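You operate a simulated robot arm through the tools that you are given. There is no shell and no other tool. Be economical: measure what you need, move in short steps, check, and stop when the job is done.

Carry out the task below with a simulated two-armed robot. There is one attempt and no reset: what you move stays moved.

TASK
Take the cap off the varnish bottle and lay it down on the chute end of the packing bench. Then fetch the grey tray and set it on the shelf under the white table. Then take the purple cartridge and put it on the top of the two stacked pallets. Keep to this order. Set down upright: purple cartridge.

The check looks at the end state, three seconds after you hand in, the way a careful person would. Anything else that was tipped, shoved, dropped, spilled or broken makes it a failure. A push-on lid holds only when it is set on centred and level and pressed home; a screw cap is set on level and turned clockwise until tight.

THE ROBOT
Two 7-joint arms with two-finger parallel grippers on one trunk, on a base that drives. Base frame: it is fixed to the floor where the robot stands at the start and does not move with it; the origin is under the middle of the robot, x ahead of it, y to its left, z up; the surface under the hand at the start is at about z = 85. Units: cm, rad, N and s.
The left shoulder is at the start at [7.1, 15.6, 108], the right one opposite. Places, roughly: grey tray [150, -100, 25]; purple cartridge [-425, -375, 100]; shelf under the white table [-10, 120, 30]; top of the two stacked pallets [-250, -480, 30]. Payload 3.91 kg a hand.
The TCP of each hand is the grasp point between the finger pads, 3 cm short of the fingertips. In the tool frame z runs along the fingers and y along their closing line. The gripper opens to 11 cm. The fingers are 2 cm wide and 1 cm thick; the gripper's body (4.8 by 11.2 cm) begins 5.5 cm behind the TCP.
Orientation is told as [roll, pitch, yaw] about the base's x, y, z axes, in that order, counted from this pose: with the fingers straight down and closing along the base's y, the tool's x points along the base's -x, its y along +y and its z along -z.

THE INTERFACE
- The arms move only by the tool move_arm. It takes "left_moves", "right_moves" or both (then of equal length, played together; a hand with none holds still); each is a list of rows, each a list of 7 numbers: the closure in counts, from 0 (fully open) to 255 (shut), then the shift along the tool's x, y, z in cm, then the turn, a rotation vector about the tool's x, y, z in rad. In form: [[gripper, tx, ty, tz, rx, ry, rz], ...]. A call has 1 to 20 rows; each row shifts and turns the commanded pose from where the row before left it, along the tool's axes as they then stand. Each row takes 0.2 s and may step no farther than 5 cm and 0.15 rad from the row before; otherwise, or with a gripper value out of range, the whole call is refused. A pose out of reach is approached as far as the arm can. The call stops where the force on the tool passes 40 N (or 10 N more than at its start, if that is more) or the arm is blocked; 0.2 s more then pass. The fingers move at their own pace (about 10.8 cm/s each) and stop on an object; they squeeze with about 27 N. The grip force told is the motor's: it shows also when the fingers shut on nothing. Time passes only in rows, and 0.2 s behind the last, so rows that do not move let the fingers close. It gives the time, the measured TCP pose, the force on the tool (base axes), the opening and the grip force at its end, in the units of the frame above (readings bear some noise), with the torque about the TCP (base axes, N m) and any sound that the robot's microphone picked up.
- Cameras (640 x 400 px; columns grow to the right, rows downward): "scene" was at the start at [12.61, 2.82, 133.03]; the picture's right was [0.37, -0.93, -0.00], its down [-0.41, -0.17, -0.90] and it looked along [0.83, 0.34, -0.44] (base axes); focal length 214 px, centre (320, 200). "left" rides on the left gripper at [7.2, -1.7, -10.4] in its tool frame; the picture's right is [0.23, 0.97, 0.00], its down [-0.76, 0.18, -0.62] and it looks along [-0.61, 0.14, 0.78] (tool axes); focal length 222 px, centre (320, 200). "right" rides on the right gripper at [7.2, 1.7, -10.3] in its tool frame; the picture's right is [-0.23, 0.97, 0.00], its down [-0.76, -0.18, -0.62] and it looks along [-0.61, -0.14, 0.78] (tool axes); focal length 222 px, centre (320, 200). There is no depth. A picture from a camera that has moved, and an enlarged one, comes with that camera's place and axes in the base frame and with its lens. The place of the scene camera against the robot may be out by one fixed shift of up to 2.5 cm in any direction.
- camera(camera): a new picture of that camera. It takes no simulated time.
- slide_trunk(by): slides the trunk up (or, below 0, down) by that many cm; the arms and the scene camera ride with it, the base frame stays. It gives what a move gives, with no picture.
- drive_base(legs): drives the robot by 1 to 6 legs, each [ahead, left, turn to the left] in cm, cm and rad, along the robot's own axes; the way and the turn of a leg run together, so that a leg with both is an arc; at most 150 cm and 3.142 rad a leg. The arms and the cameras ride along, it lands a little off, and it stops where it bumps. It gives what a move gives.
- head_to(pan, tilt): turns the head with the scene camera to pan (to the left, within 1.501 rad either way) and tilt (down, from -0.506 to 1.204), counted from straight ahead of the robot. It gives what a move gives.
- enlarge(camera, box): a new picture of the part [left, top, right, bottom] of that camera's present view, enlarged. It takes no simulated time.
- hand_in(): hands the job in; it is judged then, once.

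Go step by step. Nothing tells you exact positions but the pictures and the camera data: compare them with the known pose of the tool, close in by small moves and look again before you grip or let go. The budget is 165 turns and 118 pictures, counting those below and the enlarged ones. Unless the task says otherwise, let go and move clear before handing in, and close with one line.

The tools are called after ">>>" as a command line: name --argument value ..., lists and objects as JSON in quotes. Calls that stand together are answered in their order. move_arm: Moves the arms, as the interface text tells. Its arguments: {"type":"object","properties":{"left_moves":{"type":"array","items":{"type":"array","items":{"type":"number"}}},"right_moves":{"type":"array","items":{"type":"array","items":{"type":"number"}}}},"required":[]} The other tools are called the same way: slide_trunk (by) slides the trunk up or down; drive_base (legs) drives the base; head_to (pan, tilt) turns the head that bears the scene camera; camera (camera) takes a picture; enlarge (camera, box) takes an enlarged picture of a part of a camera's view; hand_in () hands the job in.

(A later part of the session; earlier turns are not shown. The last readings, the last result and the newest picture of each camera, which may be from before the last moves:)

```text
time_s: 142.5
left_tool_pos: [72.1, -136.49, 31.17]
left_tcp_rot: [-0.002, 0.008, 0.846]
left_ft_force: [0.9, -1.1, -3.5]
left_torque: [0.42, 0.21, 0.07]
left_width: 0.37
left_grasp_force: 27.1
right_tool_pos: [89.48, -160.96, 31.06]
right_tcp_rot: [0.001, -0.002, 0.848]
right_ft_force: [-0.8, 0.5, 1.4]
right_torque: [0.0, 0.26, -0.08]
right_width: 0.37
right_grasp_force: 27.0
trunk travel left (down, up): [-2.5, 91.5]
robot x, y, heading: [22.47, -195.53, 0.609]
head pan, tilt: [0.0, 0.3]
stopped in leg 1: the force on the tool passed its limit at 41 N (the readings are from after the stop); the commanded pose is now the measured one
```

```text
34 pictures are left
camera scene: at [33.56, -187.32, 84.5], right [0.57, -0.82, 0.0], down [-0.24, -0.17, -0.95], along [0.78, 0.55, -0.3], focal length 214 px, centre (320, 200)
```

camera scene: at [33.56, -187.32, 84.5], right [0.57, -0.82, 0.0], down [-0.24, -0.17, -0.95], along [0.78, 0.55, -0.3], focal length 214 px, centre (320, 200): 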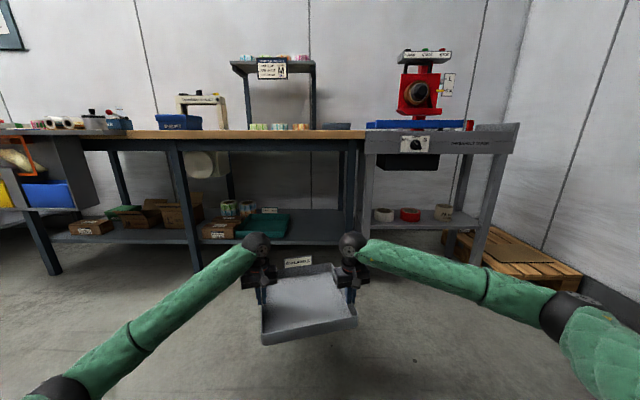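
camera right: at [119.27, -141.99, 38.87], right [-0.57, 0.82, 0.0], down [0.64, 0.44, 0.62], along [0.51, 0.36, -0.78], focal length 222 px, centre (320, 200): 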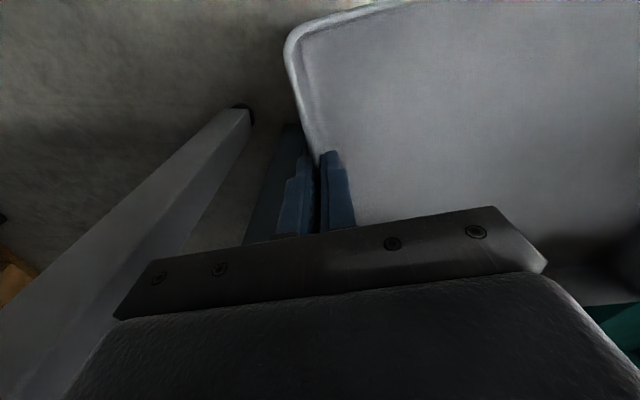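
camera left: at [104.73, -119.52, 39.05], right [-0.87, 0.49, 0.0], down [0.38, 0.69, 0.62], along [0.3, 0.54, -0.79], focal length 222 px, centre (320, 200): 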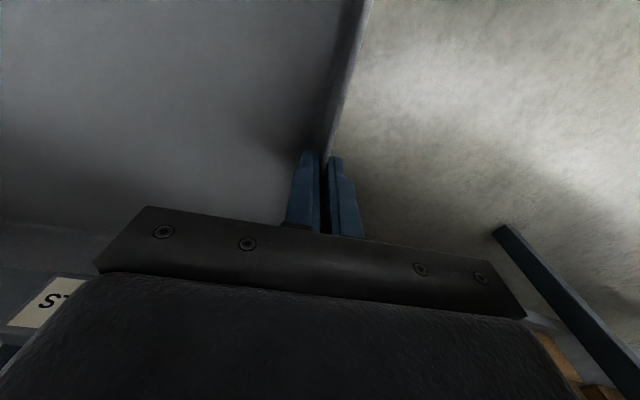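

The closed hold built up some side force; it is relaxed now. I drive on with plain strafes.

>>> drive_base --legs '[[0, 130, 0]]'

>>> drive_base --legs '[[0, 130, 0]]'

>>> camera --camera "scene"

```text
time_s: 149.1
left_tool_pos: [-2.62, -29.07, 31.05]
left_tcp_rot: [-0.003, 0.006, 0.846]
left_ft_force: [1.1, -1.1, -4.2]
left_torque: [0.28, 0.34, 0.07]
left_width: 0.38
left_grasp_force: 27.4
right_tool_pos: [14.82, -53.38, 31.13]
right_tcp_rot: [-0.001, -0.002, 0.847]
right_ft_force: [-0.5, 1.1, 0.3]
right_torque: [0.16, 0.17, -0.09]
right_width: 0.38
right_grasp_force: 27.3
trunk travel left (down, up): [-2.5, 91.5]
robot x, y, heading: [-52.08, -87.44, 0.606]
head pan, tilt: [0.0, 0.3]
```

```text
time_s: 155.7
left_tool_pos: [-77.13, 77.83, 31.28]
left_tcp_rot: [-0.006, 0.008, 0.846]
left_ft_force: [1.3, -0.8, -3.3]
left_torque: [0.26, 0.3, 0.06]
left_width: 0.37
left_grasp_force: 26.8
right_tool_pos: [-59.63, 53.36, 31.12]
right_tcp_rot: [0.001, -0.003, 0.848]
right_ft_force: [-0.5, 0.6, 0.8]
right_torque: [0.08, 0.17, -0.07]
right_width: 0.39
right_grasp_force: 27.6
trunk travel left (down, up): [-2.5, 91.5]
robot x, y, heading: [-126.4, 19.52, 0.606]
head pan, tilt: [0.0, 0.3]
```

```text
33 pictures are left
camera scene: at [-115.54, 27.14, 84.5], right [0.57, -0.82, 0.0], down [-0.24, -0.17, -0.95], along [0.78, 0.54, -0.3], focal length 214 px, centre (320, 200)
```

scene: 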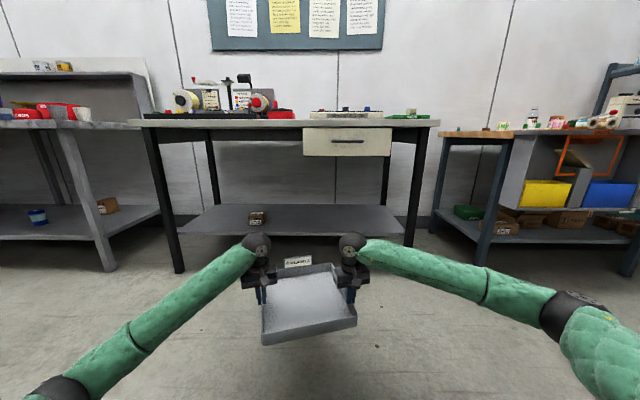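

I face the white table; its shelf (front edge near v = 30, height about 28-30) has room at its middle, right of a small box. I raise the trunk 8 cm so the tray clears the shelf and approach partway.

>>> slide_trunk --by 8

>>> drive_base --legs '[[28, 0, 0]]'

>>> camera --camera "scene"

```text
time_s: 156.8
left_tool_pos: [-76.94, 77.87, 39.2]
left_tcp_rot: [-0.005, 0.006, 0.844]
left_ft_force: [0.7, -0.7, -3.3]
left_torque: [0.19, 0.39, 0.08]
left_width: 0.37
left_grasp_force: 27.2
right_tool_pos: [-59.56, 53.3, 39.11]
right_tcp_rot: [-0.001, -0.004, 0.848]
right_ft_force: [-0.8, 1.2, 0.0]
right_torque: [0.24, 0.1, -0.06]
right_width: 0.38
right_grasp_force: 26.7
trunk travel left (down, up): [-10.5, 83.5]
robot x, y, heading: [-126.59, 19.56, 0.606]
head pan, tilt: [0.0, 0.3]
```

```text
time_s: 158.8
left_tool_pos: [-53.7, 94.2, 39.22]
left_tcp_rot: [-0.006, 0.006, 0.846]
left_ft_force: [0.5, -1.1, -3.8]
left_torque: [0.27, 0.3, 0.08]
left_width: 0.39
left_grasp_force: 27.2
right_tool_pos: [-36.28, 69.69, 39.08]
right_tcp_rot: [0.0, -0.001, 0.851]
right_ft_force: [-1.0, 0.9, 0.7]
right_torque: [0.12, 0.13, -0.05]
right_width: 0.38
right_grasp_force: 27.3
trunk travel left (down, up): [-10.5, 83.5]
robot x, y, heading: [-102.96, 35.82, 0.608]
head pan, tilt: [0.0, 0.3]
```

```text
32 pictures are left
camera scene: at [-92.23, 43.39, 92.49], right [0.57, -0.82, 0.0], down [-0.24, -0.17, -0.96], along [0.78, 0.55, -0.3], focal length 214 px, centre (320, 200)
```

scene: 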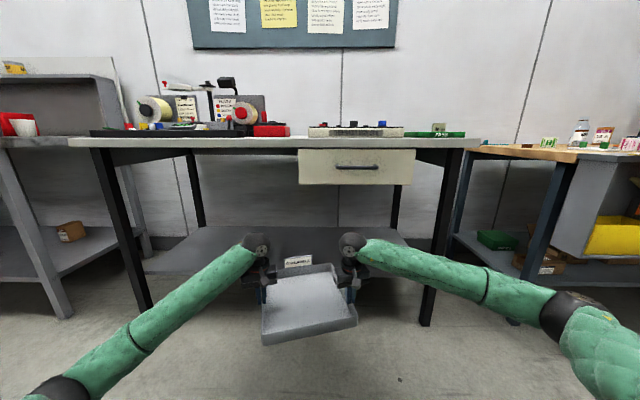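

The shelf is at about z = 25 with its front near v = 38. I lower the trunk 3 cm and move in under the table in two steps.

>>> slide_trunk --by -3

>>> drive_base --legs '[[30, 0, 0]]'

>>> camera --camera "scene"

>>> camera --camera "left"

```text
time_s: 159.5
left_tool_pos: [-53.65, 94.24, 36.24]
left_tcp_rot: [-0.006, 0.004, 0.846]
left_ft_force: [0.3, -0.8, -3.5]
left_torque: [0.24, 0.33, 0.08]
left_width: 0.38
left_grasp_force: 26.6
right_tool_pos: [-36.37, 69.82, 36.31]
right_tcp_rot: [-0.001, -0.001, 0.851]
right_ft_force: [0.3, 0.7, 0.4]
right_torque: [0.14, 0.12, -0.07]
right_width: 0.34
right_grasp_force: 26.8
trunk travel left (down, up): [-7.5, 86.5]
robot x, y, heading: [-103.07, 35.6, 0.61]
head pan, tilt: [0.0, 0.3]
```

```text
time_s: 161.6
left_tool_pos: [-29.27, 111.48, 36.18]
left_tcp_rot: [-0.005, 0.007, 0.848]
left_ft_force: [0.7, -1.7, -3.0]
left_torque: [0.28, 0.3, 0.06]
left_width: 0.38
left_grasp_force: 27.1
right_tool_pos: [-11.78, 87.1, 36.18]
right_tcp_rot: [-0.001, 0.0, 0.852]
right_ft_force: [-0.8, 0.4, 0.8]
right_torque: [0.14, 0.16, -0.01]
right_width: 0.35
right_grasp_force: 27.4
trunk travel left (down, up): [-7.5, 86.5]
robot x, y, heading: [-78.31, 53.36, 0.607]
head pan, tilt: [0.0, 0.3]
```

```text
31 pictures are left
camera scene: at [-67.62, 60.62, 89.49], right [0.57, -0.82, 0.0], down [-0.24, -0.17, -0.96], along [0.78, 0.55, -0.3], focal length 214 px, centre (320, 200)
```

scene: 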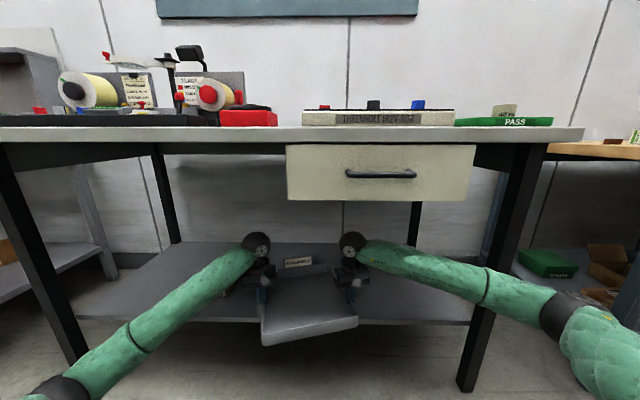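

```text
30 pictures are left
camera left: at [-32.81, 104.96, 46.6], right [-0.88, 0.47, 0.0], down [0.37, 0.69, 0.62], along [0.29, 0.54, -0.79], focal length 222 px, centre (320, 200)
```

left: 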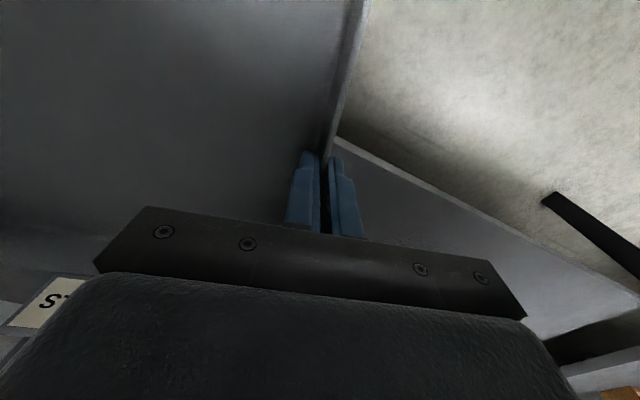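

The shelf's front edge is at v ≈ 39; the tray's front needs about 17 cm more. Clearance to the drawer is fine, so I go on.

>>> drive_base --legs '[[18, 0, 0]]'

>>> camera --camera "left"

>>> camera --camera "right"

```text
time_s: 162.8
left_tool_pos: [-21.04, 116.74, 36.67]
left_tcp_rot: [0.002, 0.002, 0.834]
left_ft_force: [-7.1, 3.8, -4.2]
left_torque: [0.5, 0.52, -0.52]
left_width: 0.49
left_grasp_force: 26.8
right_tool_pos: [-5.23, 91.51, 35.67]
right_tcp_rot: [-0.008, 0.007, 0.845]
right_ft_force: [7.3, -4.5, 1.4]
right_torque: [0.31, 0.15, -0.59]
right_width: 0.5
right_grasp_force: 26.8
trunk travel left (down, up): [-7.5, 86.5]
robot x, y, heading: [-71.15, 58.67, 0.584]
head pan, tilt: [0.0, 0.3]
stopped in leg 1: the force on the tool passed its limit at 59 N (the readings are from after the stop); the commanded pose is now the measured one
```

```text
29 pictures are left
camera left: at [-24.72, 110.19, 47.03], right [-0.87, 0.49, 0.0], down [0.38, 0.68, 0.62], along [0.3, 0.54, -0.78], focal length 222 px, centre (320, 200)
```

left: 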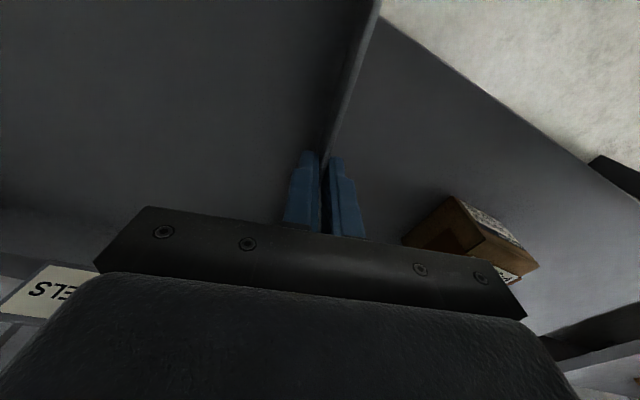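

```text
28 pictures are left
camera right: at [-11.31, 87.18, 46.05], right [-0.58, 0.82, -0.01], down [0.64, 0.46, 0.62], along [0.51, 0.35, -0.79], focal length 222 px, centre (320, 200)
```

right: 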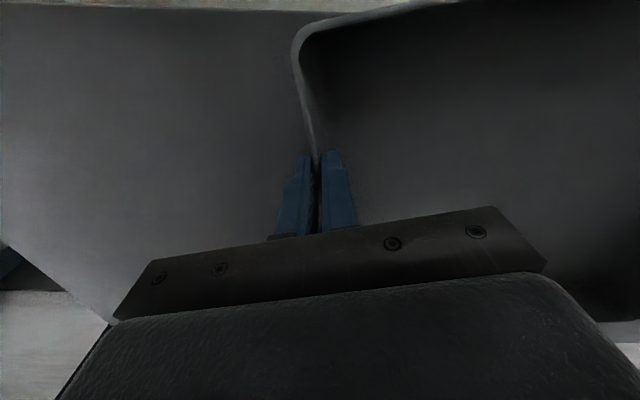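

Something on the right (forearm against the table's right leg) stopped the base. I back off 2 cm, shift 6 cm left, then extend both arms forward instead.

>>> drive_base --legs '[[-2, 0, 0], [0, 6, 0]]'

>>> move_arm --left_moves '[[255, -0.97, -0.22, 0, 0, 0, 0], [255, -0.97, -0.22, 0, 0, 0, 0], [255, -0.97, -0.22, 0, 0, 0, 0], [255, -0.97, -0.22, 0, 0, 0, 0], [255, -0.97, -0.22, 0, 0, 0, 0], [255, -0.97, -0.22, 0, 0, 0, 0], [255, -0.97, -0.22, 0, 0, 0, 0], [255, -0.97, -0.22, 0, 0, 0, 0], [255, 0, 0, 0, 0, 0, 0]]' --right_moves '[[255, -0.97, -0.22, 0, 0, 0, 0], [255, -0.97, -0.22, 0, 0, 0, 0], [255, -0.97, -0.22, 0, 0, 0, 0], [255, -0.97, -0.22, 0, 0, 0, 0], [255, -0.97, -0.22, 0, 0, 0, 0], [255, -0.97, -0.22, 0, 0, 0, 0], [255, -0.97, -0.22, 0, 0, 0, 0], [255, -0.97, -0.22, 0, 0, 0, 0], [255, 0, 0, 0, 0, 0, 0]]'

>>> camera --camera "scene"

```text
time_s: 164.2
left_tool_pos: [-25.93, 120.6, 36.3]
left_tcp_rot: [0.006, 0.007, 0.836]
left_ft_force: [-4.5, 0.0, -4.6]
left_torque: [0.37, 0.47, -0.55]
left_width: 0.48
left_grasp_force: 27.2
right_tool_pos: [-9.9, 95.41, 35.04]
right_tcp_rot: [-0.002, 0.017, 0.846]
right_ft_force: [5.2, -1.2, 1.8]
right_torque: [0.36, 0.23, -0.58]
right_width: 0.54
right_grasp_force: 27.1
trunk travel left (down, up): [-7.5, 86.5]
robot x, y, heading: [-75.92, 62.71, 0.589]
head pan, tilt: [0.0, 0.3]
```

```text
time_s: 166.2
left_tool_pos: [-19.34, 125.32, 36.24]
left_tcp_rot: [0.006, 0.005, 0.834]
left_ft_force: [-9.0, 6.5, -4.3]
left_torque: [0.5, 0.52, -0.57]
left_width: 0.49
left_grasp_force: 27.5
right_tool_pos: [-3.32, 99.93, 34.76]
right_tcp_rot: [-0.002, 0.019, 0.846]
right_ft_force: [9.3, -6.5, 2.4]
right_torque: [0.22, 0.17, -0.53]
right_width: 0.55
right_grasp_force: 27.2
trunk travel left (down, up): [-7.5, 86.5]
robot x, y, heading: [-76.1, 62.92, 0.58]
head pan, tilt: [0.0, 0.3]
```

```text
27 pictures are left
camera scene: at [-65.08, 70.03, 89.49], right [0.55, -0.83, 0.0], down [-0.25, -0.16, -0.95], along [0.8, 0.53, -0.3], focal length 214 px, centre (320, 200)
```

scene: 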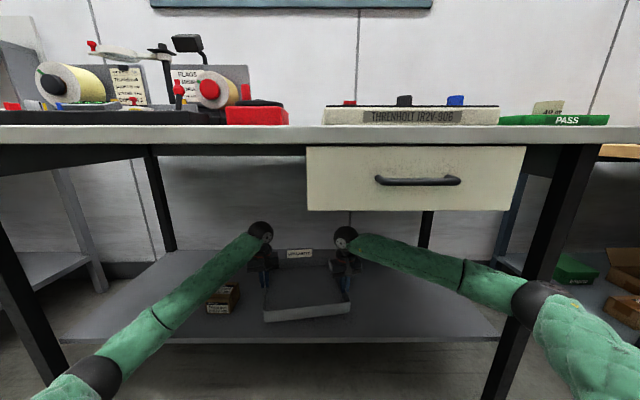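

The tray is fully above the shelf. I lower both hands, levelling, until contact.

>>> move_arm --left_moves '[[255, 0, 0, 0.8, 0, 0, 0], [255, 0, 0, 0.8, 0, 0, 0], [255, 0, 0, 0.7, 0, 0, 0], [255, 0, 0, 0.5, 0, 0, 0], [255, 0, 0, 0, 0, 0, 0]]' --right_moves '[[255, 0, 0, 0.5, 0, 0, 0], [255, 0, 0, 0.5, 0, 0, 0], [255, 0, 0, 0.4, 0, 0, 0], [255, 0, 0, 0.3, 0, 0, 0], [255, 0, 0, 0, 0, 0, 0]]'

>>> move_arm --left_moves '[[255, 0, 0, 0.5, 0, 0, 0], [255, 0, 0, 0.5, 0, 0, 0], [255, 0, 0, 0, 0, 0, 0]]' --right_moves '[[255, 0, 0, 0.4, 0, 0, 0], [255, 0, 0, 0.4, 0, 0, 0], [255, 0, 0, 0, 0, 0, 0]]'

```text
time_s: 167.3
left_tool_pos: [-19.26, 125.17, 33.4]
left_tcp_rot: [0.006, 0.005, 0.834]
left_ft_force: [-13.5, 13.6, -4.0]
left_torque: [0.4, 0.44, -0.58]
left_width: 0.45
left_grasp_force: 26.9
right_tool_pos: [-3.45, 99.96, 33.25]
right_tcp_rot: [-0.004, 0.015, 0.846]
right_ft_force: [12.8, -13.6, -0.6]
right_torque: [-0.04, -0.03, -0.54]
right_width: 0.48
right_grasp_force: 27.1
trunk travel left (down, up): [-7.5, 86.5]
robot x, y, heading: [-75.96, 62.77, 0.586]
head pan, tilt: [0.0, 0.3]
```

```text
time_s: 168.2
left_tool_pos: [-19.31, 125.36, 32.31]
left_tcp_rot: [0.005, 0.003, 0.833]
left_ft_force: [-12.7, 13.8, -2.3]
left_torque: [0.27, 0.31, -0.54]
left_width: 0.43
left_grasp_force: 26.8
right_tool_pos: [-3.57, 99.88, 32.32]
right_tcp_rot: [-0.003, 0.018, 0.848]
right_ft_force: [13.2, -13.3, -0.3]
right_torque: [-0.12, -0.09, -0.58]
right_width: 0.47
right_grasp_force: 27.7
trunk travel left (down, up): [-7.5, 86.5]
robot x, y, heading: [-75.88, 62.84, 0.585]
head pan, tilt: [0.0, 0.3]
```

>>> move_arm --left_moves '[[255, 0, 0, 0.4, 0, 0, 0], [255, 0, 0, 0.4, 0, 0, 0], [255, 0, 0, 0, 0, 0, 0]]' --right_moves '[[255, 0, 0, 0.4, 0, 0, 0], [255, 0, 0, 0.4, 0, 0, 0], [255, 0, 0, 0, 0, 0, 0]]'

>>> move_arm --left_moves '[[255, 0, 0, 0.4, 0, 0, 0], [255, 0, 0, 0.3, 0, 0, 0], [255, 0, 0, 0, 0, 0, 0]]' --right_moves '[[255, 0, 0, 0.4, 0, 0, 0], [255, 0, 0, 0.3, 0, 0, 0], [255, 0, 0, 0, 0, 0, 0]]'

```text
time_s: 168.9
left_tool_pos: [-19.34, 125.28, 32.08]
left_tcp_rot: [0.004, 0.0, 0.833]
left_ft_force: [-13.0, 16.5, 22.2]
left_torque: [0.02, 0.49, -0.53]
left_width: 0.45
left_grasp_force: 27.4
right_tool_pos: [-3.42, 99.88, 31.93]
right_tcp_rot: [-0.003, 0.01, 0.846]
right_ft_force: [15.9, -11.8, 22.8]
right_torque: [-0.12, -0.34, -0.51]
right_width: 0.48
right_grasp_force: 27.0
trunk travel left (down, up): [-7.5, 86.5]
robot x, y, heading: [-76.24, 62.69, 0.584]
head pan, tilt: [0.0, 0.3]
```

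```text
time_s: 169.5
left_tool_pos: [-19.35, 125.39, 31.48]
left_tcp_rot: [0.003, -0.002, 0.835]
left_ft_force: [-4.4, -0.8, 19.3]
left_torque: [-0.33, 0.25, -0.58]
left_width: 0.45
left_grasp_force: 27.0
right_tool_pos: [-3.39, 99.93, 31.51]
right_tcp_rot: [-0.001, 0.009, 0.844]
right_ft_force: [1.8, -0.2, 15.3]
right_torque: [-0.2, 0.36, -0.5]
right_width: 0.44
right_grasp_force: 26.7
trunk travel left (down, up): [-7.5, 86.5]
robot x, y, heading: [-76.11, 62.6, 0.586]
head pan, tilt: [0.0, 0.3]
stopped in row 2 (right hand): the force on the tool passed its limit at 43 N (the readings are from after the stop); the commanded pose is now the measured one
```

The tray rests on the shelf. I open both hands and raise them clear of the rim.

>>> move_arm --left_moves '[[220, 0, 0, 0, 0, 0, 0], [190, 0, 0, 0, 0, 0, 0], [162, 0, 0, 0, 0, 0, 0], [162, 0, 0, 0, 0, 0, 0], [162, 0, 0, -2, 0, 0, 0], [162, 0, 0, -3, 0, 0, 0], [162, 0, 0, -2, 0, 0, 0], [162, 0, 0, 0, 0, 0, 0]]' --right_moves '[[220, 0, 0, 0, 0, 0, 0], [190, 0, 0, 0, 0, 0, 0], [162, 0, 0, 0, 0, 0, 0], [162, 0, 0, 0, 0, 0, 0], [162, 0, 0, -2, 0, 0, 0], [162, 0, 0, -3, 0, 0, 0], [162, 0, 0, -2, 0, 0, 0], [162, 0, 0, 0, 0, 0, 0]]'

>>> drive_base --legs '[[-65, 0, 0.02]]'

>>> camera --camera "scene"

```text
time_s: 171.3
left_tool_pos: [-19.24, 125.42, 38.13]
left_tcp_rot: [0.006, 0.004, 0.837]
left_ft_force: [-0.4, 0.7, -0.6]
left_torque: [-0.03, -0.02, -0.01]
left_width: 4.0
left_grasp_force: 0.0
right_tool_pos: [-3.35, 100.05, 38.16]
right_tcp_rot: [-0.002, 0.014, 0.845]
right_ft_force: [0.7, 0.0, 0.2]
right_torque: [0.01, -0.01, 0.01]
right_width: 4.03
right_grasp_force: 0.0
trunk travel left (down, up): [-7.5, 86.5]
robot x, y, heading: [-76.06, 62.49, 0.582]
head pan, tilt: [0.0, 0.3]
```

```text
time_s: 174.9
left_tool_pos: [-74.11, 89.9, 38.15]
left_tcp_rot: [0.007, 0.004, 0.852]
left_ft_force: [0.3, -0.1, -0.6]
left_torque: [-0.02, -0.04, 0.0]
left_width: 4.03
left_grasp_force: 0.1
right_tool_pos: [-57.67, 64.94, 38.04]
right_tcp_rot: [-0.001, 0.015, 0.862]
right_ft_force: [0.6, -0.7, -0.5]
right_torque: [0.0, 0.0, -0.03]
right_width: 3.98
right_grasp_force: 0.0
trunk travel left (down, up): [-7.5, 86.5]
robot x, y, heading: [-129.67, 26.52, 0.605]
head pan, tilt: [0.0, 0.3]
```

```text
26 pictures are left
camera scene: at [-119.01, 33.83, 89.5], right [0.57, -0.82, 0.0], down [-0.24, -0.17, -0.96], along [0.79, 0.54, -0.3], focal length 214 px, centre (320, 200)
```

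scene: 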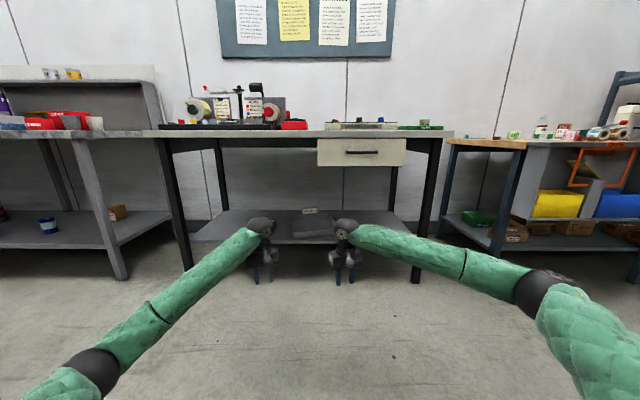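

The tray lies on the white table's shelf. Before the cartridge, I go back to the bench to put the shoved teal tray and box back in place; I return to the same camera pose as my earlier picture to compare.

>>> drive_base --legs '[[0, -133, 0], [0, -132, 0], [17, 0, 0]]'

>>> slide_trunk --by 9

>>> enlarge --camera "scene" --box '[180, 200, 380, 325]'

```text
time_s: 188.8
left_tool_pos: [89.63, -117.69, 38.12]
left_tcp_rot: [0.005, 0.003, 0.85]
left_ft_force: [0.0, 0.3, 0.3]
left_torque: [-0.03, 0.01, 0.02]
left_width: 4.0
left_grasp_force: 0.0
right_tool_pos: [105.88, -142.89, 38.15]
right_tcp_rot: [-0.002, 0.014, 0.859]
right_ft_force: [0.0, 1.3, 0.0]
right_torque: [0.02, -0.02, -0.02]
right_width: 4.04
right_grasp_force: 0.1
trunk travel left (down, up): [-7.5, 86.5]
robot x, y, heading: [33.98, -181.11, 0.601]
head pan, tilt: [0.0, 0.3]
```

```text
time_s: 190.1
left_tool_pos: [89.79, -117.66, 47.01]
left_tcp_rot: [0.006, 0.003, 0.849]
left_ft_force: [0.2, 0.1, 0.1]
left_torque: [0.0, 0.02, -0.01]
left_width: 4.01
left_grasp_force: 0.1
right_tool_pos: [105.86, -142.77, 47.01]
right_tcp_rot: [-0.002, 0.013, 0.86]
right_ft_force: [-0.2, 0.2, 0.3]
right_torque: [0.01, -0.02, 0.0]
right_width: 4.03
right_grasp_force: 0.3
trunk travel left (down, up): [-16.5, 77.5]
robot x, y, heading: [33.61, -181.14, 0.602]
head pan, tilt: [0.0, 0.3]
```

```text
3.20 times, centred on (280, 262) of scene
camera zoom: at [44.6, -173.66, 98.48], right [0.56, -0.83, 0.0], down [-0.24, -0.17, -0.95], along [0.79, 0.54, -0.3], focal length 686 px, centre (448, 0)
```

zoom: 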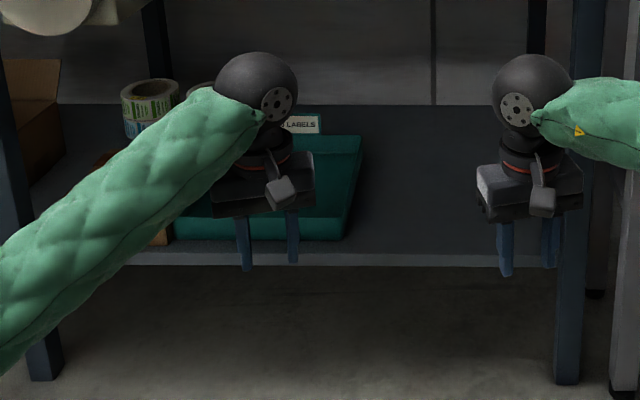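

The teal tray sits about 7 cm too far left. I prepare: right hand retracted, left fingers closed and squared, trunk lowered, then drive in with the left fingers above the teal tray's inside.

>>> move_arm --left_moves '[[255, 0, 0, 0, 0, 0, 0.122], [255, 0, 0, 0, 0, 0, 0.122], [255, 0, 2, 0, 0, 0, 0], [255, 0, 0, 0, 0, 0, 0], [255, 0, 0, 0, 0, 0, 0], [255, 0, 0, 0, 0, 0, 0]]' --right_moves '[[255, 4.2, 0, 0, 0, 0, 0], [255, 4.2, 0, 0, 0, 0, 0], [255, 4.2, 0, 0, 0, 0, 0], [255, 4.2, 0, 0, 0, 0, 0], [255, 4.2, 0, 0, 0, 0, 0], [255, 4, 0, 0, 0, 0, 0]]'

>>> slide_trunk --by -9

>>> drive_base --legs '[[36, 0, 0]]'

>>> camera --camera "left"

```text
time_s: 191.5
left_tool_pos: [88.52, -116.03, 47.06]
left_tcp_rot: [0.001, 0.002, 0.606]
left_ft_force: [0.7, 0.3, 0.1]
left_torque: [0.0, -0.02, 0.01]
left_width: 0.0
left_grasp_force: 26.9
right_tool_pos: [89.49, -161.71, 47.54]
right_tcp_rot: [-0.003, 0.013, 0.86]
right_ft_force: [0.2, -0.2, -0.8]
right_torque: [0.0, 0.0, -0.02]
right_width: 0.02
right_grasp_force: 26.9
trunk travel left (down, up): [-16.5, 77.5]
robot x, y, heading: [33.43, -181.5, 0.601]
head pan, tilt: [0.0, 0.3]
```

```text
time_s: 192.7
left_tool_pos: [88.54, -116.17, 38.21]
left_tcp_rot: [0.006, 0.004, 0.606]
left_ft_force: [0.0, -0.2, -0.3]
left_torque: [0.05, -0.03, -0.01]
left_width: 0.0
left_grasp_force: 26.4
right_tool_pos: [89.5, -161.86, 38.48]
right_tcp_rot: [-0.002, 0.014, 0.861]
right_ft_force: [-1.2, 0.3, -0.5]
right_torque: [0.0, 0.01, -0.02]
right_width: 0.0
right_grasp_force: 26.7
trunk travel left (down, up): [-7.5, 86.5]
robot x, y, heading: [33.71, -181.07, 0.602]
head pan, tilt: [0.0, 0.3]
```

```text
time_s: 195.0
left_tool_pos: [118.31, -95.61, 38.21]
left_tcp_rot: [0.005, 0.004, 0.606]
left_ft_force: [-0.3, -0.7, 0.5]
left_torque: [0.03, 0.03, -0.02]
left_width: 0.0
left_grasp_force: 26.9
right_tool_pos: [119.38, -141.46, 38.43]
right_tcp_rot: [-0.004, 0.013, 0.86]
right_ft_force: [0.8, -0.3, 0.6]
right_torque: [-0.04, 0.03, -0.01]
right_width: 0.02
right_grasp_force: 26.7
trunk travel left (down, up): [-7.5, 86.5]
robot x, y, heading: [63.56, -160.77, 0.599]
head pan, tilt: [0.0, 0.3]
```

```text
24 pictures are left
camera left: at [113.41, -101.26, 48.53], right [-0.74, 0.67, 0.01], down [0.53, 0.58, 0.62], along [0.41, 0.46, -0.78], focal length 222 px, centre (320, 200)
```

left: 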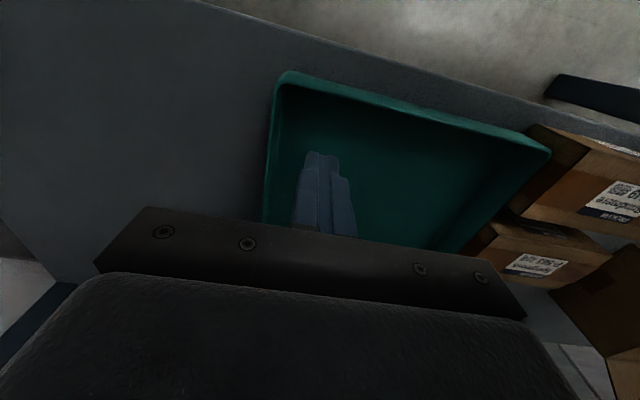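

The teal tray's right front corner is now at u ≈ 150 and belongs at about 158. I lower the fingers inside it at mid-depth and push its right wall back by about 8 cm.

>>> move_arm --left_moves '[[255, -4, 0, 0, 0, 0, 0], [255, -4, 0, 0, 0, 0, 0], [255, -3, 0, 0, 0, 0, 0], [255, 0, 0, 4, 0, 0, 0], [255, 0, 0, 4, 0, 0, 0], [255, 0, 0, 1.8, 0, 0, 0], [255, 0, -1.2, 0, 0, 0, 0], [255, 0, -1.2, 0, 0, 0, 0], [255, 0, -1, 0, 0, 0, 0], [255, 0, -1, 0, 0, 0, 0], [255, 0, -1, 0, 0, 0, 0], [255, 0, -1, 0, 0, 0, 0], [255, 0, -1, 0, 0, 0, 0], [255, 0, -1, 0, 0, 0, 0], [255, 0, -1, 0, 0, 0, 0], [255, 0, -0.9, 0, 0, 0, 0], [255, 0, 0, 0, 0, 0, 0]]'

>>> camera --camera "left"

```text
time_s: 198.6
left_tool_pos: [133.31, -98.01, 28.24]
left_tcp_rot: [0.005, 0.005, 0.605]
left_ft_force: [-0.3, 0.9, 0.0]
left_torque: [-0.01, 0.0, 0.0]
left_width: 0.02
left_grasp_force: 26.6
right_tool_pos: [119.34, -141.34, 38.43]
right_tcp_rot: [-0.001, 0.015, 0.861]
right_ft_force: [-0.2, -0.7, 0.7]
right_torque: [-0.01, -0.01, 0.03]
right_width: 0.0
right_grasp_force: 26.5
trunk travel left (down, up): [-7.5, 86.5]
robot x, y, heading: [63.64, -160.8, 0.604]
head pan, tilt: [0.0, 0.3]
```

```text
23 pictures are left
camera left: at [128.28, -103.48, 38.62], right [-0.74, 0.67, 0.01], down [0.53, 0.58, 0.62], along [0.41, 0.46, -0.78], focal length 222 px, centre (320, 200)
```

left: 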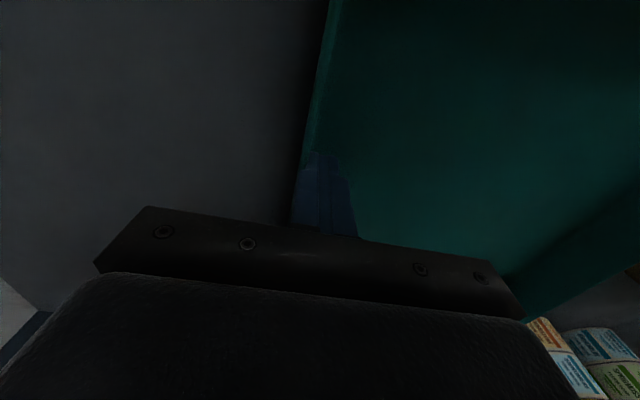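

The teal tray is pushed back. I raise the hand and check the tray and the boxes.

>>> move_arm --left_moves '[[255, 0, 0.5, 0, 0, 0, 0], [255, 0, 0, -4, 0, 0, 0], [255, 0, 0, -4, 0, 0, 0], [255, 0, 0, -2, 0, 0, 0], [255, 4, 3, 0, 0, 0, 0], [255, 4, 3, 0, 0, 0, 0], [255, 3, 4, 0, 0, 0, 0], [255, 0, 4.5, 0, 0, 0, 0], [255, 0, 4.5, 0, 0, 0, 0], [255, 0, 4.5, 0, 0, 0, 0], [255, 0, 0, 0, 0, 0, 0]]'

>>> camera --camera "left"

```text
time_s: 201.0
left_tool_pos: [110.41, -84.33, 38.51]
left_tcp_rot: [0.005, 0.002, 0.606]
left_ft_force: [0.6, 0.0, -0.1]
left_torque: [0.01, 0.01, -0.02]
left_width: 0.0
left_grasp_force: 26.7
right_tool_pos: [119.46, -141.33, 38.54]
right_tcp_rot: [-0.003, 0.015, 0.86]
right_ft_force: [0.8, -0.7, 0.5]
right_torque: [0.0, 0.02, 0.02]
right_width: 0.0
right_grasp_force: 27.2
trunk travel left (down, up): [-7.5, 86.5]
robot x, y, heading: [63.67, -161.04, 0.596]
head pan, tilt: [0.0, 0.3]
```

```text
22 pictures are left
camera left: at [105.42, -89.86, 48.88], right [-0.74, 0.67, 0.01], down [0.53, 0.58, 0.62], along [0.41, 0.46, -0.78], focal length 222 px, centre (320, 200)
```

left: 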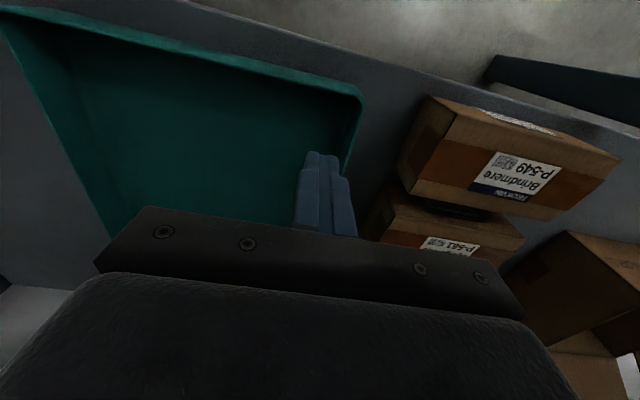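

The teal tray is back within about a centimetre or two. The two cartons beside it sit about 3-4 cm left of before; I'll try to drag the front one back by pressing fingertips on its top.

>>> drive_base --legs '[[0, 8, 0]]'

>>> move_arm --left_moves '[[255, -0.7, 4, 0, 0, 0, 0], [255, -0.7, 4, 0, 0, 0, 0], [255, 0, 3.5, 0, 0, 0, 0], [255, 0, 0, 2, 0, 0, 0], [255, 0, 0, 2, 0, 0, 0], [255, 0, 0, 0, 0, 0, 0]]'

>>> camera --camera "left"

```text
time_s: 202.1
left_tool_pos: [105.8, -77.67, 38.52]
left_tcp_rot: [0.005, 0.004, 0.608]
left_ft_force: [0.8, -1.1, 0.2]
left_torque: [-0.01, 0.0, 0.03]
left_width: 0.02
left_grasp_force: 26.6
right_tool_pos: [114.74, -134.77, 38.55]
right_tcp_rot: [-0.002, 0.014, 0.858]
right_ft_force: [0.3, -0.6, -0.1]
right_torque: [-0.03, -0.02, 0.02]
right_width: 0.0
right_grasp_force: 27.4
trunk travel left (down, up): [-7.5, 86.5]
robot x, y, heading: [58.96, -154.02, 0.598]
head pan, tilt: [0.0, 0.3]
```

```text
time_s: 203.5
left_tool_pos: [100.46, -67.46, 34.52]
left_tcp_rot: [0.006, 0.003, 0.604]
left_ft_force: [0.7, -1.1, -0.1]
left_torque: [0.0, 0.02, 0.0]
left_width: 0.0
left_grasp_force: 26.6
right_tool_pos: [114.92, -134.75, 38.46]
right_tcp_rot: [-0.005, 0.014, 0.86]
right_ft_force: [0.3, -0.4, 0.3]
right_torque: [0.01, 0.04, -0.01]
right_width: 0.0
right_grasp_force: 26.9
trunk travel left (down, up): [-7.5, 86.5]
robot x, y, heading: [58.79, -153.88, 0.596]
head pan, tilt: [0.0, 0.3]
```

```text
21 pictures are left
camera left: at [95.55, -72.99, 44.9], right [-0.74, 0.67, 0.01], down [0.53, 0.58, 0.62], along [0.41, 0.46, -0.78], focal length 222 px, centre (320, 200)
```

left: 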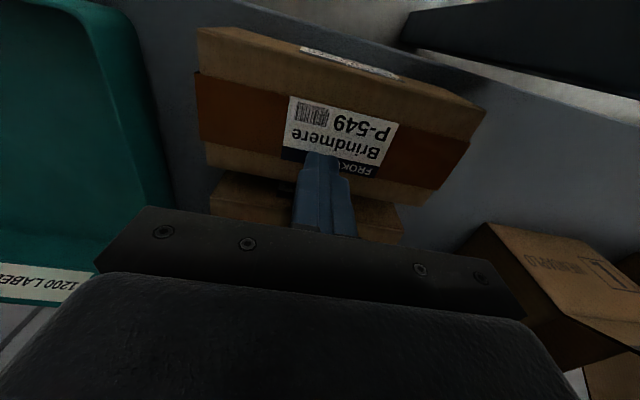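

The fingertips are above the front carton's centre. I press down gently in small steps.

>>> move_arm --left_moves '[[255, 0.5, 0, 1.0, 0, 0, 0], [255, 0, 0, 0.5, 0, 0, 0], [255, 0, 0, 0.4, 0, 0, 0], [255, 0, 0, 0, 0, 0, 0]]'

```text
time_s: 204.5
left_tool_pos: [99.98, -67.65, 32.63]
left_tcp_rot: [0.005, 0.005, 0.606]
left_ft_force: [-0.6, 0.0, -0.6]
left_torque: [0.04, 0.03, -0.02]
left_width: 0.0
left_grasp_force: 26.7
right_tool_pos: [114.86, -134.76, 38.46]
right_tcp_rot: [-0.002, 0.014, 0.86]
right_ft_force: [-0.5, -0.1, 0.1]
right_torque: [0.02, -0.02, 0.01]
right_width: 0.01
right_grasp_force: 26.6
trunk travel left (down, up): [-7.5, 86.5]
robot x, y, heading: [58.96, -154.07, 0.595]
head pan, tilt: [0.0, 0.3]
```

>>> move_arm --left_moves '[[255, 0, 0, 0.3, 0, 0, 0], [255, 0, 0, 0.3, 0, 0, 0], [255, 0, 0, 0, 0, 0, 0]]'

>>> move_arm --left_moves '[[255, 0, 0, 0.3, 0, 0, 0], [255, 0, 0, 0.3, 0, 0, 0], [255, 0, 0, 0, 0, 0, 0]]'

```text
time_s: 205.3
left_tool_pos: [99.97, -67.65, 32.45]
left_tcp_rot: [0.004, 0.0, 0.606]
left_ft_force: [-2.2, -1.8, 28.0]
left_torque: [-0.08, 0.06, -0.28]
left_width: 0.0
left_grasp_force: 27.1
right_tool_pos: [114.85, -134.82, 38.63]
right_tcp_rot: [-0.002, 0.011, 0.858]
right_ft_force: [0.4, -0.3, -0.7]
right_torque: [0.02, 0.06, 0.02]
right_width: 0.0
right_grasp_force: 26.6
trunk travel left (down, up): [-7.5, 86.5]
robot x, y, heading: [58.89, -154.01, 0.598]
head pan, tilt: [0.0, 0.3]
```

```text
time_s: 205.7
left_tool_pos: [100.16, -67.66, 32.45]
left_tcp_rot: [0.004, -0.003, 0.604]
left_ft_force: [-4.4, -5.8, 20.5]
left_torque: [-0.29, 0.28, -0.15]
left_width: 0.01
left_grasp_force: 26.9
right_tool_pos: [114.83, -134.79, 38.51]
right_tcp_rot: [-0.001, 0.012, 0.86]
right_ft_force: [0.4, -0.1, -0.1]
right_torque: [0.02, -0.01, -0.03]
right_width: 0.0
right_grasp_force: 26.9
trunk travel left (down, up): [-7.5, 86.5]
robot x, y, heading: [58.74, -153.97, 0.603]
head pan, tilt: [0.0, 0.3]
stopped in row 1 (left hand): the force on the tool passed its limit at 43 N (the readings are from after the stop); the commanded pose is now the measured one
```

Pressing with about 20 N; now I drag 3.5 cm to the right.

>>> move_arm --left_moves '[[255, 0, -0.4, 0, 0, 0, 0], [255, 0, -0.4, 0, 0, 0, 0], [255, 0, -0.4, 0, 0, 0, 0], [255, 0, -0.4, 0, 0, 0, 0], [255, 0, -0.4, 0, 0, 0, 0], [255, 0, -0.4, 0, 0, 0, 0], [255, 0, -0.4, 0, 0, 0, 0], [255, 0, -0.4, 0, 0, 0, 0], [255, 0, -0.4, 0, 0, 0, 0]]'

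>>> camera --camera "left"

```text
time_s: 206.8
left_tool_pos: [101.06, -69.12, 32.58]
left_tcp_rot: [0.006, -0.005, 0.605]
left_ft_force: [-3.5, -6.0, 18.0]
left_torque: [-0.29, 0.22, 0.02]
left_width: 0.0
left_grasp_force: 27.2
right_tool_pos: [114.75, -134.78, 38.51]
right_tcp_rot: [-0.002, 0.012, 0.86]
right_ft_force: [0.0, 1.0, 0.7]
right_torque: [-0.01, -0.01, 0.01]
right_width: 0.01
right_grasp_force: 26.9
trunk travel left (down, up): [-7.5, 86.5]
robot x, y, heading: [59.15, -153.95, 0.603]
head pan, tilt: [0.0, 0.3]
stopped in row 5 (left hand): the force on the tool passed its limit at 40 N (the readings are from after the stop); the commanded pose is now the measured one
```

```text
20 pictures are left
camera left: at [96.04, -74.7, 42.82], right [-0.74, 0.67, 0.0], down [0.52, 0.58, 0.63], along [0.42, 0.47, -0.78], focal length 222 px, centre (320, 200)
```

left: 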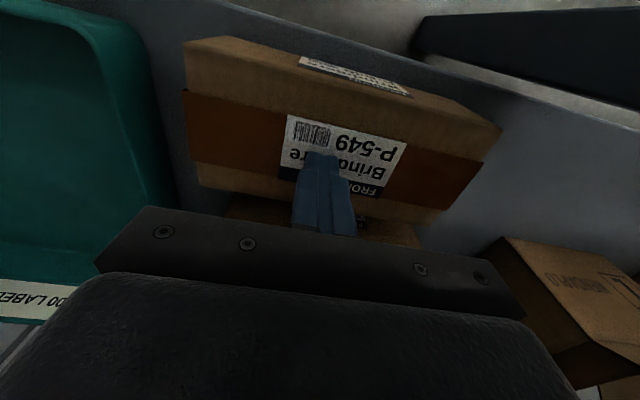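

The carton moves along with the fingertips (1.7 cm so far). I continue about 2 cm more.

>>> move_arm --left_moves '[[255, 0, -0.3, 0, 0, 0, 0], [255, 0, -0.3, 0, 0, 0, 0], [255, 0, -0.3, -0.05, 0, 0, 0], [255, 0, -0.3, 0, 0, 0, 0], [255, 0, -0.3, -0.05, 0, 0, 0], [255, 0, -0.3, 0, 0, 0, 0], [255, 0, -0.3, 0, 0, 0, 0]]'

```text
time_s: 208.4
left_tool_pos: [102.23, -70.83, 32.53]
left_tcp_rot: [0.005, -0.005, 0.606]
left_ft_force: [-8.3, 9.3, 21.5]
left_torque: [0.14, 0.37, -0.1]
left_width: 0.0
left_grasp_force: 27.4
right_tool_pos: [114.7, -134.83, 38.55]
right_tcp_rot: [-0.001, 0.012, 0.859]
right_ft_force: [-1.2, 0.3, -0.2]
right_torque: [-0.02, -0.01, 0.01]
right_width: 0.0
right_grasp_force: 26.8
trunk travel left (down, up): [-7.5, 86.5]
robot x, y, heading: [59.04, -153.85, 0.6]
head pan, tilt: [0.0, 0.3]
```

The front carton is back about 3.9 cm. I do the same for the carton behind it.

>>> move_arm --left_moves '[[255, 0, 0, -1.5, 0, 0, 0], [255, 0, 0, -3, 0, 0, 0], [255, -4, 1.5, 0, 0, 0, 0], [255, -4, 1.5, 0, 0, 0, 0], [255, -1, 0, 0, 0, 0, 0], [255, 0, 0, 0, 0, 0, 0]]'

>>> camera --camera "left"

```text
time_s: 209.8
left_tool_pos: [108.18, -63.51, 35.48]
left_tcp_rot: [0.007, 0.016, 0.6]
left_ft_force: [-0.5, -0.4, -0.2]
left_torque: [0.02, -0.01, 0.04]
left_width: 0.01
left_grasp_force: 26.5
right_tool_pos: [114.88, -134.8, 38.06]
right_tcp_rot: [-0.003, 0.019, 0.859]
right_ft_force: [-0.1, -0.8, 0.2]
right_torque: [-0.04, 0.02, -0.03]
right_width: 0.01
right_grasp_force: 26.9
trunk travel left (down, up): [-7.5, 86.5]
robot x, y, heading: [58.79, -154.4, 0.599]
head pan, tilt: [0.0, 0.3]
```

```text
19 pictures are left
camera left: at [103.3, -68.99, 45.81], right [-0.74, 0.67, 0.01], down [0.54, 0.58, 0.61], along [0.41, 0.46, -0.79], focal length 222 px, centre (320, 200)
```

left: 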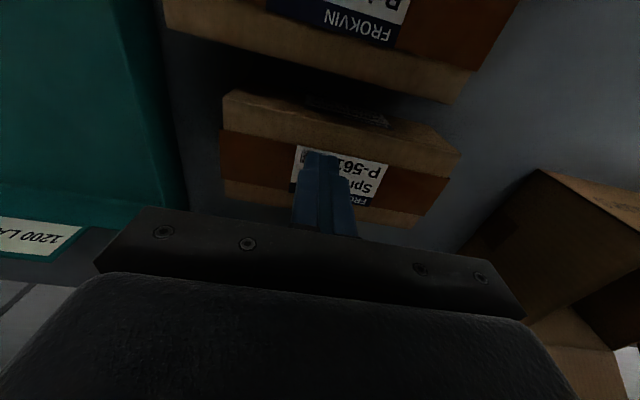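

The front carton is right; the rear one needs 4 cm too. I advance the base 4 cm so the fingers are above its middle, and press.

>>> drive_base --legs '[[3.5, 0, 0]]'

>>> move_arm --left_moves '[[255, 0, 0, 1.5, 0, 0, 0], [255, 0, 0, 1.2, 0, 0, 0], [255, 0, 0, 0.4, 0, 0, 0], [255, 0, 0, 0, 0, 0, 0]]'

>>> move_arm --left_moves '[[255, 0, 0, 0.3, 0, 0, 0], [255, 0, 0, 0, 0, 0, 0]]'

```text
time_s: 210.7
left_tool_pos: [110.72, -61.11, 35.12]
left_tcp_rot: [0.002, 0.02, 0.607]
left_ft_force: [0.5, -0.6, 0.3]
left_torque: [-0.01, -0.01, -0.03]
left_width: 0.02
left_grasp_force: 27.3
right_tool_pos: [117.74, -132.5, 38.13]
right_tcp_rot: [-0.006, 0.021, 0.861]
right_ft_force: [0.5, 0.4, 0.4]
right_torque: [0.02, 0.01, 0.01]
right_width: 0.0
right_grasp_force: 27.2
trunk travel left (down, up): [-7.5, 86.5]
robot x, y, heading: [62.12, -152.03, 0.605]
head pan, tilt: [0.0, 0.3]
```

```text
time_s: 211.7
left_tool_pos: [110.57, -61.21, 32.85]
left_tcp_rot: [0.007, 0.011, 0.608]
left_ft_force: [-0.2, -0.7, 0.1]
left_torque: [0.01, 0.0, 0.01]
left_width: 0.03
left_grasp_force: 27.2
right_tool_pos: [117.68, -132.7, 38.47]
right_tcp_rot: [-0.003, 0.014, 0.86]
right_ft_force: [0.0, -0.5, 0.2]
right_torque: [-0.06, 0.03, 0.0]
right_width: 0.0
right_grasp_force: 27.2
trunk travel left (down, up): [-7.5, 86.5]
robot x, y, heading: [62.11, -151.81, 0.598]
head pan, tilt: [0.0, 0.3]
```

```text
time_s: 212.3
left_tool_pos: [110.49, -61.25, 32.54]
left_tcp_rot: [0.007, 0.012, 0.607]
left_ft_force: [0.0, 0.0, 0.6]
left_torque: [-0.02, -0.04, -0.03]
left_width: 0.0
left_grasp_force: 27.2
right_tool_pos: [117.67, -132.58, 38.46]
right_tcp_rot: [-0.004, 0.014, 0.861]
right_ft_force: [-0.7, 0.0, -0.2]
right_torque: [0.0, 0.0, -0.02]
right_width: 0.0
right_grasp_force: 27.1
trunk travel left (down, up): [-7.5, 86.5]
robot x, y, heading: [62.06, -152.19, 0.602]
head pan, tilt: [0.0, 0.3]
```

>>> move_arm --left_moves '[[255, 0, 0, 0.4, 0, 0, 0], [255, 0, 0, 0.4, 0, 0, 0], [255, 0, 0, 0.3, 0, 0, 0], [255, 0, 0, 0, 0, 0, 0]]'

>>> move_arm --left_moves '[[255, 0, 0, 0.3, 0, 0, 0], [255, 0, 0, 0, 0, 0, 0]]'

```text
time_s: 213.0
left_tool_pos: [110.51, -61.09, 32.49]
left_tcp_rot: [0.008, 0.002, 0.607]
left_ft_force: [-2.3, -4.1, 20.9]
left_torque: [-0.11, -0.08, -0.14]
left_width: 0.0
left_grasp_force: 27.1
right_tool_pos: [117.7, -132.8, 38.58]
right_tcp_rot: [0.0, 0.013, 0.861]
right_ft_force: [0.2, -0.7, -0.4]
right_torque: [-0.03, 0.01, 0.02]
right_width: 0.01
right_grasp_force: 27.6
trunk travel left (down, up): [-7.5, 86.5]
robot x, y, heading: [61.81, -152.12, 0.604]
head pan, tilt: [0.0, 0.3]
stopped in row 3 (left hand): the force on the tool passed its limit at 44 N (the readings are from after the stop); the commanded pose is now the measured one
```

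```text
time_s: 213.5
left_tool_pos: [110.58, -61.12, 32.45]
left_tcp_rot: [0.008, -0.001, 0.606]
left_ft_force: [-3.3, -4.4, 19.3]
left_torque: [-0.23, 0.12, -0.14]
left_width: 0.01
left_grasp_force: 26.9
right_tool_pos: [117.66, -132.71, 38.52]
right_tcp_rot: [-0.004, 0.012, 0.861]
right_ft_force: [0.1, -0.7, -0.3]
right_torque: [0.0, 0.01, 0.01]
right_width: 0.0
right_grasp_force: 27.1
trunk travel left (down, up): [-7.5, 86.5]
robot x, y, heading: [61.67, -152.26, 0.599]
head pan, tilt: [0.0, 0.3]
stopped in row 2 (left hand): the force on the tool passed its limit at 41 N (the readings are from after the stop); the commanded pose is now the measured one
```

Pressing on the rear carton at about 19 N; I drag it right in small steps.

>>> move_arm --left_moves '[[255, 0, -0.3, 0, 0, 0, 0], [255, 0, -0.3, 0, 0, 0, 0], [255, 0, -0.3, -0.05, 0, 0, 0], [255, 0, -0.3, 0, 0, 0, 0], [255, 0, -0.3, -0.03, 0, 0, 0], [255, 0, -0.3, 0, 0, 0, 0], [255, 0, -0.3, 0, 0, 0, 0]]'

>>> move_arm --left_moves '[[255, 0, -0.3, 0, 0, 0, 0], [255, 0, -0.3, 0, 0, 0, 0], [255, 0, -0.3, -0.03, 0, 0, 0], [255, 0, -0.3, 0, 0, 0, 0], [255, 0, -0.3, -0.03, 0, 0, 0], [255, 0, -0.3, 0, 0, 0, 0], [255, 0, -0.3, 0, 0, 0, 0]]'

```text
time_s: 215.0
left_tool_pos: [111.72, -62.55, 32.49]
left_tcp_rot: [0.007, -0.001, 0.609]
left_ft_force: [-3.9, -5.7, 16.0]
left_torque: [-0.24, 0.16, -0.02]
left_width: 0.0
left_grasp_force: 26.8
right_tool_pos: [117.63, -132.67, 38.61]
right_tcp_rot: [-0.003, 0.011, 0.863]
right_ft_force: [-0.4, 0.0, -0.1]
right_torque: [0.01, 0.01, -0.03]
right_width: 0.01
right_grasp_force: 27.1
trunk travel left (down, up): [-7.5, 86.5]
robot x, y, heading: [61.93, -151.92, 0.597]
head pan, tilt: [0.0, 0.3]
stopped in row 7 (left hand): the force on the tool passed its limit at 69 N (the readings are from after the stop); the commanded pose is now the measured one
```

```text
time_s: 216.6
left_tool_pos: [112.66, -64.26, 32.49]
left_tcp_rot: [0.006, 0.0, 0.608]
left_ft_force: [-8.7, 10.7, 24.5]
left_torque: [0.3, 0.18, -0.06]
left_width: 0.0
left_grasp_force: 26.7
right_tool_pos: [117.7, -132.77, 38.67]
right_tcp_rot: [-0.003, 0.013, 0.862]
right_ft_force: [0.3, -0.1, -0.8]
right_torque: [0.0, 0.0, -0.02]
right_width: 0.0
right_grasp_force: 26.9
trunk travel left (down, up): [-7.5, 86.5]
robot x, y, heading: [62.1, -152.15, 0.603]
head pan, tilt: [0.0, 0.3]
```

Both cartons are back within a centimetre. I lift off, back out, and take one check picture.

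>>> move_arm --left_moves '[[255, 0, 0, -1, 0, 0, 0], [255, 0, 0, -3, 0, 0, 0], [255, 0, 0, -2, 0, 0, 0]]'

>>> drive_base --legs '[[-50, 0, 0]]'

>>> enlarge --camera "scene" --box '[180, 180, 400, 318]'

```text
time_s: 217.4
left_tool_pos: [112.93, -64.38, 38.25]
left_tcp_rot: [0.006, 0.003, 0.608]
left_ft_force: [0.3, -0.5, -1.2]
left_torque: [0.04, 0.02, 0.0]
left_width: 0.0
left_grasp_force: 27.1
right_tool_pos: [117.6, -132.73, 38.59]
right_tcp_rot: [-0.004, 0.016, 0.86]
right_ft_force: [0.5, -0.3, -0.2]
right_torque: [-0.03, -0.01, 0.0]
right_width: 0.01
right_grasp_force: 27.0
trunk travel left (down, up): [-7.5, 86.5]
robot x, y, heading: [61.75, -151.9, 0.6]
head pan, tilt: [0.0, 0.3]
```

```text
time_s: 220.4
left_tool_pos: [71.25, -92.91, 38.31]
left_tcp_rot: [0.005, 0.004, 0.607]
left_ft_force: [-0.4, -0.1, -1.0]
left_torque: [-0.01, 0.02, 0.01]
left_width: 0.0
left_grasp_force: 27.7
right_tool_pos: [75.97, -161.21, 38.47]
right_tcp_rot: [-0.003, 0.013, 0.861]
right_ft_force: [1.6, 0.2, 0.6]
right_torque: [0.02, 0.02, 0.01]
right_width: 0.01
right_grasp_force: 27.4
trunk travel left (down, up): [-7.5, 86.5]
robot x, y, heading: [20.2, -180.83, 0.602]
head pan, tilt: [0.0, 0.3]
```

```text
2.90 times, centred on (290, 249) of scene
camera zoom: at [31.15, -173.09, 89.5], right [0.57, -0.82, 0.0], down [-0.24, -0.17, -0.96], along [0.79, 0.54, -0.3], focal length 622 px, centre (407, 58)
```

zoom: 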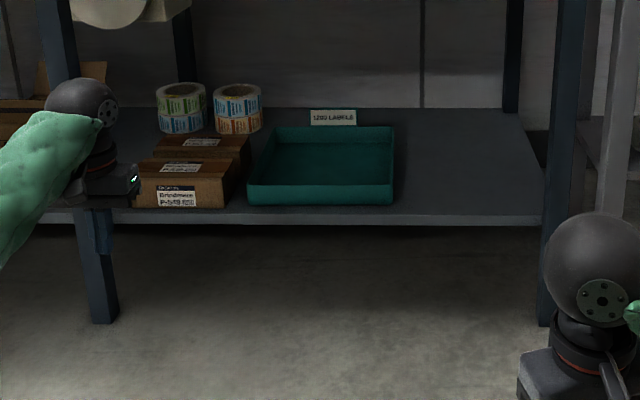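

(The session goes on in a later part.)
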